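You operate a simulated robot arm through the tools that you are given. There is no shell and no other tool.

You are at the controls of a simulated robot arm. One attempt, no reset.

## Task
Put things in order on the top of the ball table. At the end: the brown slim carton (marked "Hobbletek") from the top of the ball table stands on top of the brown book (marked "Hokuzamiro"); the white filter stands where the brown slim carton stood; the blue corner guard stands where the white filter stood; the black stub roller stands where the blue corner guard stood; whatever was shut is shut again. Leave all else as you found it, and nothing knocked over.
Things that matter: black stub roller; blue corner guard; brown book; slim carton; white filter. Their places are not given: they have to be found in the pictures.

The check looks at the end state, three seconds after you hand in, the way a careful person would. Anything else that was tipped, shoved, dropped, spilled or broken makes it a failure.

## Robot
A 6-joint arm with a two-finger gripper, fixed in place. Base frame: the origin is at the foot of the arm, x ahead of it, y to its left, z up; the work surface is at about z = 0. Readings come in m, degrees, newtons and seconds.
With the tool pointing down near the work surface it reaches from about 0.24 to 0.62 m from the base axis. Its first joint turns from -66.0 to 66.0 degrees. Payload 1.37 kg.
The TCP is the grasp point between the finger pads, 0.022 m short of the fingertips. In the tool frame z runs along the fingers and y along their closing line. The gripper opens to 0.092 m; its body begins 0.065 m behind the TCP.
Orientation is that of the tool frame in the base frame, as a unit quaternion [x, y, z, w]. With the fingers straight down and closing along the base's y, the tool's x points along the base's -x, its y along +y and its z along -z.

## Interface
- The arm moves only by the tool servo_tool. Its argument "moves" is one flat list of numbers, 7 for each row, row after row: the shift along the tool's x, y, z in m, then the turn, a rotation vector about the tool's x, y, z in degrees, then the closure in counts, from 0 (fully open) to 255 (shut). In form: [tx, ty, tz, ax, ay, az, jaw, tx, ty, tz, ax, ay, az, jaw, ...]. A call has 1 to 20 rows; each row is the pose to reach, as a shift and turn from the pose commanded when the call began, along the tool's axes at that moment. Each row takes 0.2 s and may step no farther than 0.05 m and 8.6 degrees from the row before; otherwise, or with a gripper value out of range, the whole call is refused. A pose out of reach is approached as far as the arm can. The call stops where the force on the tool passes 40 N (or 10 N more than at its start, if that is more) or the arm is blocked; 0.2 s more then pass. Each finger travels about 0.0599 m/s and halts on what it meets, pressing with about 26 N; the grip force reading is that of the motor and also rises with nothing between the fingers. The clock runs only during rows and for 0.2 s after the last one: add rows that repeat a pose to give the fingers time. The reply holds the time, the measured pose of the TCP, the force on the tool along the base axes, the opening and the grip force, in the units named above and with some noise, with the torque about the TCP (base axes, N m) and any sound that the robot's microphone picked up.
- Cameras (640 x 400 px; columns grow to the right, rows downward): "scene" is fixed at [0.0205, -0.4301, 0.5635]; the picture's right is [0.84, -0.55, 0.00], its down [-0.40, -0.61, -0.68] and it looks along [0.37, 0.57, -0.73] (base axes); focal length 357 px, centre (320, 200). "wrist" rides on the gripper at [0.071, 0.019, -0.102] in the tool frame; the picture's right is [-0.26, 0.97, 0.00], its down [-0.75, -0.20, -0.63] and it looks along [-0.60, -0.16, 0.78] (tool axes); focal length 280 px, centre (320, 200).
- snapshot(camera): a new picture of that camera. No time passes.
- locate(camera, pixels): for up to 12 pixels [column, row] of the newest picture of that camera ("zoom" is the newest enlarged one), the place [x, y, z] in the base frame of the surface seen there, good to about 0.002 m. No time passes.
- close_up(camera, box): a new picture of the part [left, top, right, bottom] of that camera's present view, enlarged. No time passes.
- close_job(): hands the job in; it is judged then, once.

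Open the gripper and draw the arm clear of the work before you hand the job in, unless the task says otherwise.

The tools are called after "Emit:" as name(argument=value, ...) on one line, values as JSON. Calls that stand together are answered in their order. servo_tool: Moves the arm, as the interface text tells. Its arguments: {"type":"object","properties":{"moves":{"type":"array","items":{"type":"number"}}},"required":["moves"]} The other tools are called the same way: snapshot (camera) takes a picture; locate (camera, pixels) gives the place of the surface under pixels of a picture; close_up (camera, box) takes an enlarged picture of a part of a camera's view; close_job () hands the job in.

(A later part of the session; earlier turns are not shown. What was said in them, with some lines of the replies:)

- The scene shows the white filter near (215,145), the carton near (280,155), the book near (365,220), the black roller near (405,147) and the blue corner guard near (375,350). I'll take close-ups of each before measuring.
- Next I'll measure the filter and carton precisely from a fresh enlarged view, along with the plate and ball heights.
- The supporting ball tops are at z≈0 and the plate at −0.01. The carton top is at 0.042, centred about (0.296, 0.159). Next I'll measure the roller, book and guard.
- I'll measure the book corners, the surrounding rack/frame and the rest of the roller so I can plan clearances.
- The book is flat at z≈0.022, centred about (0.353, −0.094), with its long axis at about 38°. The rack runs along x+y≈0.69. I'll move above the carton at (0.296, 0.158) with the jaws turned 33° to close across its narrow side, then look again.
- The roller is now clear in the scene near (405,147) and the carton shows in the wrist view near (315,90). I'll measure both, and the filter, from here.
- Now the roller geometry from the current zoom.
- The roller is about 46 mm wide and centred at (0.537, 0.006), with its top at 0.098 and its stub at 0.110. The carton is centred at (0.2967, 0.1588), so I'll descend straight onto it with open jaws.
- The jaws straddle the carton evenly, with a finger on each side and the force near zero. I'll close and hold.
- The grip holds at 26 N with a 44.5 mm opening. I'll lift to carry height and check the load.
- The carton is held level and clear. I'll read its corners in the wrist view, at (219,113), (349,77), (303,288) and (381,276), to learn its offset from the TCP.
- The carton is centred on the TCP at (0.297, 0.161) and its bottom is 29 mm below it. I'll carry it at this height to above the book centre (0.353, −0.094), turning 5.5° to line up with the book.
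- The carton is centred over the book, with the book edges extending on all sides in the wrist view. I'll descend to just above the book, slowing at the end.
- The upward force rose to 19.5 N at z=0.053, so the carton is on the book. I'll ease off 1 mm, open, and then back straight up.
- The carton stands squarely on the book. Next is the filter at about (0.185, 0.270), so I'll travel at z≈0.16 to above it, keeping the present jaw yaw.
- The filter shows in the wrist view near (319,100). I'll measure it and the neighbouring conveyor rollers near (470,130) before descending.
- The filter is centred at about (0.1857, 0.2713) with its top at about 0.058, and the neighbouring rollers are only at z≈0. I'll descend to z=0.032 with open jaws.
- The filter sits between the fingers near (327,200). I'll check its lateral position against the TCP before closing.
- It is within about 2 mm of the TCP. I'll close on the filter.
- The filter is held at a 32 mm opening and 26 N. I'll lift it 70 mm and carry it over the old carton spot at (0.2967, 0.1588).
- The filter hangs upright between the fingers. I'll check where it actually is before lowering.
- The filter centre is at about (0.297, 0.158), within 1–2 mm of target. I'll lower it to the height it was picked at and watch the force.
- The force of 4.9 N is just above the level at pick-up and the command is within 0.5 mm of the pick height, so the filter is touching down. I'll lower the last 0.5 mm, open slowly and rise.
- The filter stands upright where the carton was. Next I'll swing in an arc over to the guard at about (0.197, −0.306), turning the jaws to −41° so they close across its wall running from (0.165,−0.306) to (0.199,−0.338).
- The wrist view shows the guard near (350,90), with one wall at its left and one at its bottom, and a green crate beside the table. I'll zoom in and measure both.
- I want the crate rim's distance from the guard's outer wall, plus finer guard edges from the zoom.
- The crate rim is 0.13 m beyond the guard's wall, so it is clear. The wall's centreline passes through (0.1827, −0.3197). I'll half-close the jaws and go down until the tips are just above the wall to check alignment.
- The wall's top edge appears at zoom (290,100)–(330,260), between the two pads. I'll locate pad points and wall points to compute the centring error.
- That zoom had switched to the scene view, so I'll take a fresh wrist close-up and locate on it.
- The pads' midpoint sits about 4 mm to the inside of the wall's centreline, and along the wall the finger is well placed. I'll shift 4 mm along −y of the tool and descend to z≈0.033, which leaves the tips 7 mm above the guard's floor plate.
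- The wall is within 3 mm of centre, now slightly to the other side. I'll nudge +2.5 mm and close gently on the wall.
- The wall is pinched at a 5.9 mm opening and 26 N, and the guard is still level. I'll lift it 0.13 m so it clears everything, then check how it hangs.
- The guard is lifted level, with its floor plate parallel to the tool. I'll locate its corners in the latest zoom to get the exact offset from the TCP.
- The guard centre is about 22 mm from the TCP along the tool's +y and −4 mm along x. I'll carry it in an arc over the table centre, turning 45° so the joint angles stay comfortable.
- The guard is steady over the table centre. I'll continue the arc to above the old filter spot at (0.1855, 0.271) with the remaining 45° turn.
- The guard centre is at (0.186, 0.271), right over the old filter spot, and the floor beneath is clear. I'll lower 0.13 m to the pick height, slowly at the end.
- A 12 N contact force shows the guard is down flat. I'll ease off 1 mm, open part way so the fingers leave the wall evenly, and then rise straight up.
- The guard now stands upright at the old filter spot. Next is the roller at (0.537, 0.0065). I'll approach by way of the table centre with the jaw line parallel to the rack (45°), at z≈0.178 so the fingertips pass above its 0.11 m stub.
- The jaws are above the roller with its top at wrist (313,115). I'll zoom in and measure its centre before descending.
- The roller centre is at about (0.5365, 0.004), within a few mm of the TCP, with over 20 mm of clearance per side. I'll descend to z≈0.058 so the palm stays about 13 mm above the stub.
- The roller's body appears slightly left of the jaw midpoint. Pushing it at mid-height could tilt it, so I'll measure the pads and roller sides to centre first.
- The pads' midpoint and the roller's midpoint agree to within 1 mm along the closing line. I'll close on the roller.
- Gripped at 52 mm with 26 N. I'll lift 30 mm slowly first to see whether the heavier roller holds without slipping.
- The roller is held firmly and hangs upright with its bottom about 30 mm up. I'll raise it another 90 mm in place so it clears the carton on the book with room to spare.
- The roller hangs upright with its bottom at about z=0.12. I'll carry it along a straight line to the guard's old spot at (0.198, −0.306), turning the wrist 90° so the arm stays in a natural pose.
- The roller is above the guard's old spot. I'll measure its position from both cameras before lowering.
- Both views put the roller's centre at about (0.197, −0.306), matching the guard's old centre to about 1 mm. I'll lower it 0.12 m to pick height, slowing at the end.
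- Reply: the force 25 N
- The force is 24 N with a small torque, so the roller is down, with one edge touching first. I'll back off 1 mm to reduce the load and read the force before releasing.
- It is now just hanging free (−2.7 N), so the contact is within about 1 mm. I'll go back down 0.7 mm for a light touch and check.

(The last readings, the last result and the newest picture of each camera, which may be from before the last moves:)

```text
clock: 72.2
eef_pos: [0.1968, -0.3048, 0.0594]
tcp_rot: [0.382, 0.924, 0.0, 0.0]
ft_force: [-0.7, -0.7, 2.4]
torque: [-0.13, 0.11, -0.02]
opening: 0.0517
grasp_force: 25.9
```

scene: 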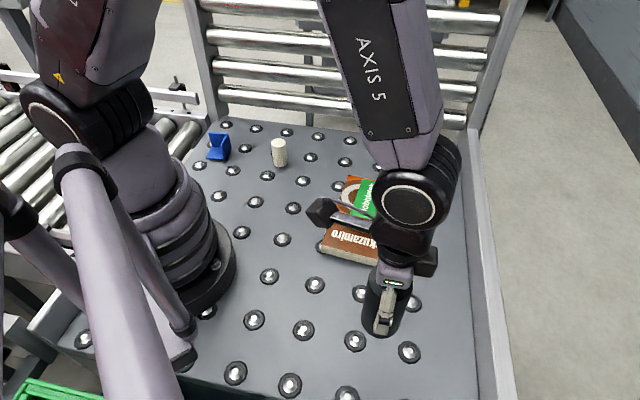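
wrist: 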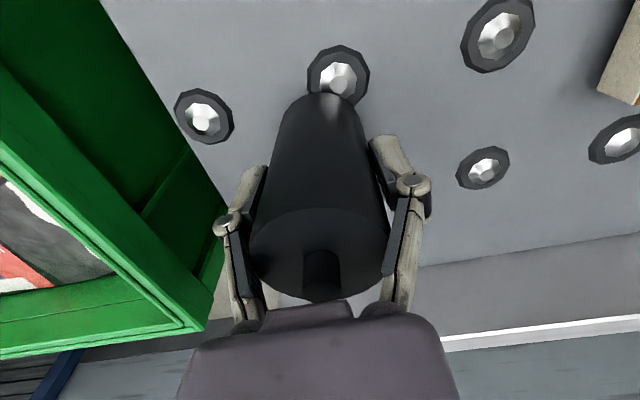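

Light contact at +2.4 N, so the roller rests on the table. I'll open slowly and evenly, wait, and then look before rising.

Emit:
servo_tool(moves=[0, 0, 0, 0, 0, 0, 115, 0, 0, 0, 0, 0, 0, 108, 0, 0, 0, 0, 0, 0, 100, 0, 0, 0, 0, 0, 0, 85, 0, 0, 0, 0, 0, 0, 60, 0, 0, 0, 0, 0, 0, 30, 0, 0, 0, 0, 0, 0, 0, 0, 0, 0, 0, 0, 0, 0, 0, 0, 0, 0, 0, 0, 0])

Emit:
snapshot(camera="wrist")

Emit:
close_up(camera="scene", box=[310, 270, 470, 390])

```text
clock: 74.2
eef_pos: [0.1971, -0.3048, 0.0589]
tcp_rot: [0.382, 0.924, 0.0, 0.001]
ft_force: [0.4, 0.7, -0.8]
torque: [0.04, -0.01, -0.02]
opening: 0.0919
grasp_force: 0.0
```

```text
taken
```

wrist: 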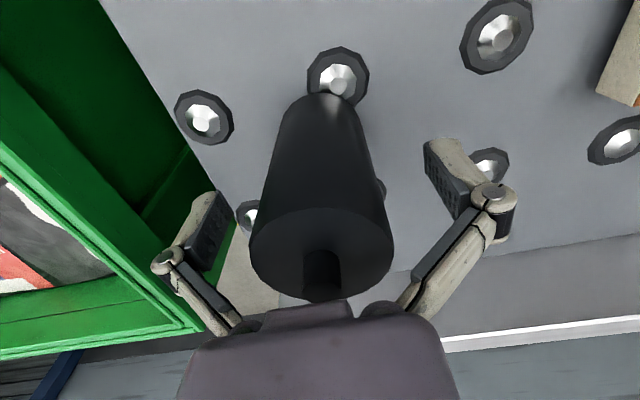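

```text
3.33 times, centred on (390, 330) of scene
```

zoom: 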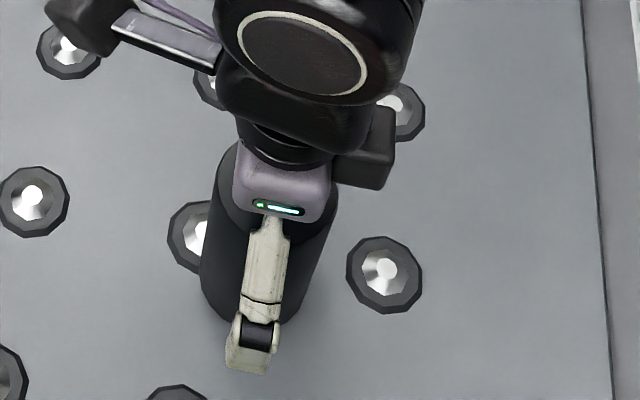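

The roller stands on its own between open fingers. I'll rise straight up to clear the stub and go on to a safe height.

Emit:
servo_tool(moves=[0, 0, -0.008, 0, 0, 0, 0, 0, 0, -0.022, 0, 0, 0, 0, 0, 0, -0.04, 0, 0, 0, 0, 0, 0, -0.06, 0, 0, 0, 0, 0, 0, -0.08, 0, 0, 0, 0, 0, 0, -0.1, 0, 0, 0, 0, 0, 0, -0.125, 0, 0, 0, 0, 0, 0, -0.15, 0, 0, 0, 0, 0, 0, -0.17, 0, 0, 0, 0, 0, 0, -0.17, 0, 0, 0, 0])

Emit:
snapshot(camera="wrist")

Emit:
snapshot(camera="scene")

```text
clock: 76.4
eef_pos: [0.1973, -0.3049, 0.2304]
tcp_rot: [0.382, 0.924, 0.0, 0.001]
ft_force: [0.7, -0.5, 0.6]
torque: [0.0, 0.01, -0.01]
opening: 0.0922
grasp_force: 0.1
```

```text
taken
```

wrist: 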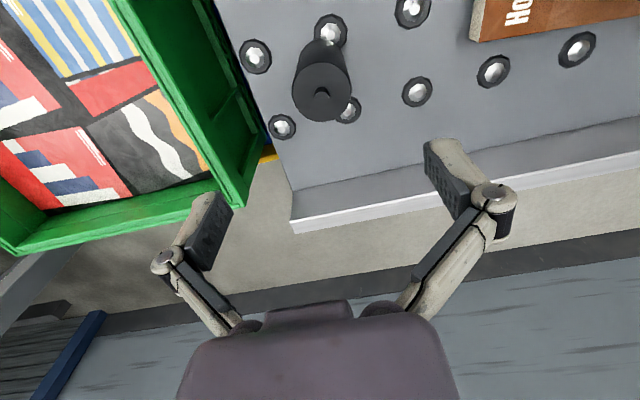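

```text
taken
```

scene: 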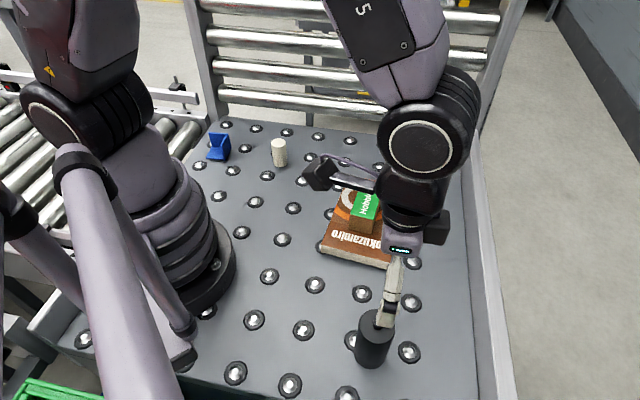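

The roller stands upright at the old guard spot. I'll draw the arm back near its starting pose so all the objects are visible for a final check.

Emit:
servo_tool(moves=[0.002, 0.0122, -0.004, 0, 0, -2, 0, 0.0064, 0.0367, -0.008, 0, 0, -6.5, 0, 0.0115, 0.066, -0.012, 0, 0, -12, 0, 0.0166, 0.0954, -0.016, 0, 0, -17.5, 0, 0.0217, 0.1247, -0.02, 0, 0, -23, 0, 0.0268, 0.1541, -0.024, 0, 0, -28.5, 0, 0.032, 0.1834, -0.024, 0, 0, -34, 0, 0.0371, 0.2127, -0.024, 0, 0, -39.5, 0, 0.041, 0.235, -0.024, 0, 0, -43.5, 0, 0.0426, 0.2445, -0.024, 0, 0, -45, 0, 0.0426, 0.2445, -0.024, 0, 0, -45, 0])

Emit:
snapshot(camera="scene")

Emit:
snapshot(camera="wrist")

```text
clock: 78.8
eef_pos: [0.3389, -0.1019, 0.2535]
tcp_rot: [-0.001, 1.0, 0.0, 0.0]
ft_force: [-0.3, -0.2, -0.3]
torque: [0.0, 0.02, -0.03]
opening: 0.0922
grasp_force: 0.0
```

```text
taken
```

scene: 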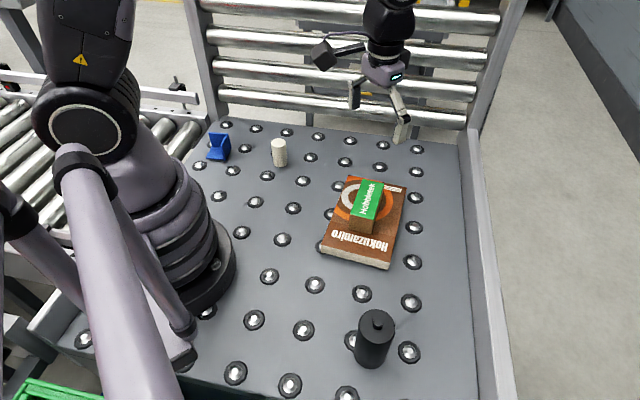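

```text
taken
```

wrist: 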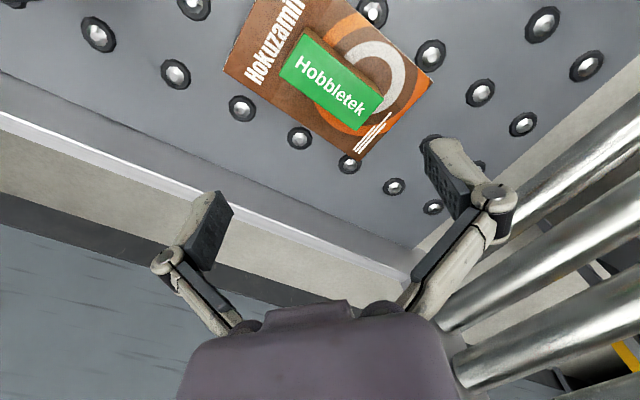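

Everything is in view, and the arm is clear. I'll zoom in on each placed object to verify its position and that it stands upright.

Emit:
close_up(camera="scene", box=[180, 100, 340, 200])

Emit:
locate(camera="zoom", pixels=[[370, 165], [422, 165], [395, 158], [395, 182], [395, 168], [116, 130], [190, 136], [108, 235], [178, 240], [202, 195], [150, 210], [400, 265]])

Emit:
close_up(camera="scene", box=[310, 290, 470, 390])

Emit:
locate(camera="zoom", pixels=[[195, 110], [330, 130], [270, 90], [265, 155], [265, 110], [265, 300], [180, 240], [300, 290], [268, 82], [240, 200]])

Emit:
close_up(camera="scene", box=[290, 170, 450, 270])

Emit:
locate(camera="zoom", pixels=[[238, 24], [464, 72], [130, 300], [402, 365], [310, 100], [250, 180], [330, 200], [290, 240]])

```text
4.00 times, centred on (260, 150) of scene
```

zoom: 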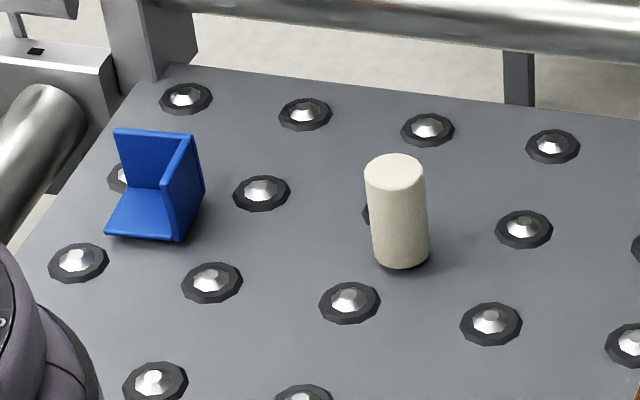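

```text
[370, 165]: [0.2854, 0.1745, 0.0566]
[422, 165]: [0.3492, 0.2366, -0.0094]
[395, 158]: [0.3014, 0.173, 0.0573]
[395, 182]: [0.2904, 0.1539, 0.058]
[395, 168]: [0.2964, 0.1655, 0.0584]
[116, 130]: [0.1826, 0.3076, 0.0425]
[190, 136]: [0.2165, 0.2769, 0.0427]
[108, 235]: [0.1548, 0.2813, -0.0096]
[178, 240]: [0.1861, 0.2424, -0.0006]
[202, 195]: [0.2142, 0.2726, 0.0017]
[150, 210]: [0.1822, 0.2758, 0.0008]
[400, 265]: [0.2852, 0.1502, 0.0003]
```

```text
4.00 times, centred on (390, 340) of scene
```

zoom: 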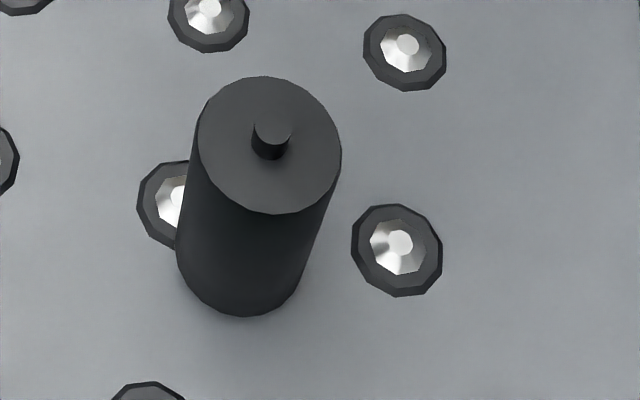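

```text
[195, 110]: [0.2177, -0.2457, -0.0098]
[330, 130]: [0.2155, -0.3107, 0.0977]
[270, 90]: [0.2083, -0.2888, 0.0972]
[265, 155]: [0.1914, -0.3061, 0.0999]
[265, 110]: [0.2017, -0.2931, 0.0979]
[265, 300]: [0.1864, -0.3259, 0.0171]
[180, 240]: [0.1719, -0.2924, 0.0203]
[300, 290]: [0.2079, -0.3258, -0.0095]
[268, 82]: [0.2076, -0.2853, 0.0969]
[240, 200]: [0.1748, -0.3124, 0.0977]
```

```text
4.00 times, centred on (370, 220) of scene
```

zoom: 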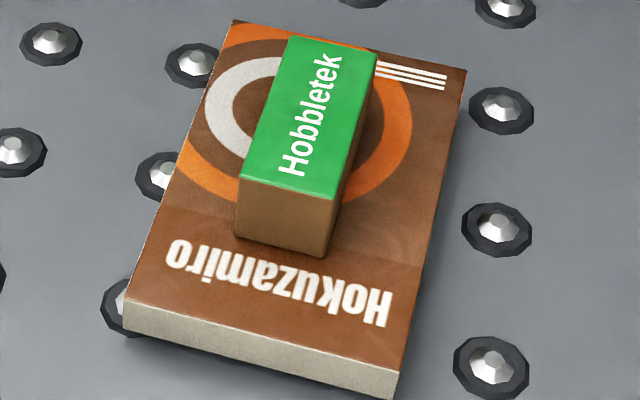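

```text
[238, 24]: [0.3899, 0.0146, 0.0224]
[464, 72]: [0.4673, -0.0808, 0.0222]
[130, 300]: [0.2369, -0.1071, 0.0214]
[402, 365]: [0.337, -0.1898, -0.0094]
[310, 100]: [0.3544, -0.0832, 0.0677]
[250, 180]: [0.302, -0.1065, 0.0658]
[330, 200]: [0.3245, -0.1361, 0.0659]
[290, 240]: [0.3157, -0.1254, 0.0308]
```

All four objects stand upright within a few mm of their targets:

| Object | Measured position | Target |
|---|---|---|
| Carton | flat on the book, top z≈0.066 | on the book |
| Filter | (0.296, 0.163) | (0.297, 0.159), old carton spot |
| Guard | (0.186, 0.274) | (0.1855, 0.271), old filter spot |
| Roller | (0.195, −0.306) | (0.198, −0.306), old guard spot |

The book's corners have shifted by only about 1 mm. The gripper is open and the arm is back near its start pose, so I'm handing the job in.

Emit:
close_job()

```text
The job is handed in.
```

I finished the rearrangement and handed the job in; I haven't seen the result of the check. In the last pictures every object stood upright, within about 5 mm of its target:

- **Brown carton ("Hobbletek"):** it lies flat on the brown book, well inside the edges.
- **White filter:** it stands where the carton stood, about 4–5 mm off centre.
- **Blue corner guard:** it stands where the filter stood, about 3 mm off. It is turned about 90° from how it stood before, because that was an easier wrist pose.
- **Black stub roller:** it stands where the guard stood, about 3 mm off.

The book shifted by roughly 1 mm when the carton was set down on it. Nothing was knocked over. I found nothing that had been shut, so there was nothing to close again. The gripper is open and the arm is back near its starting pose.
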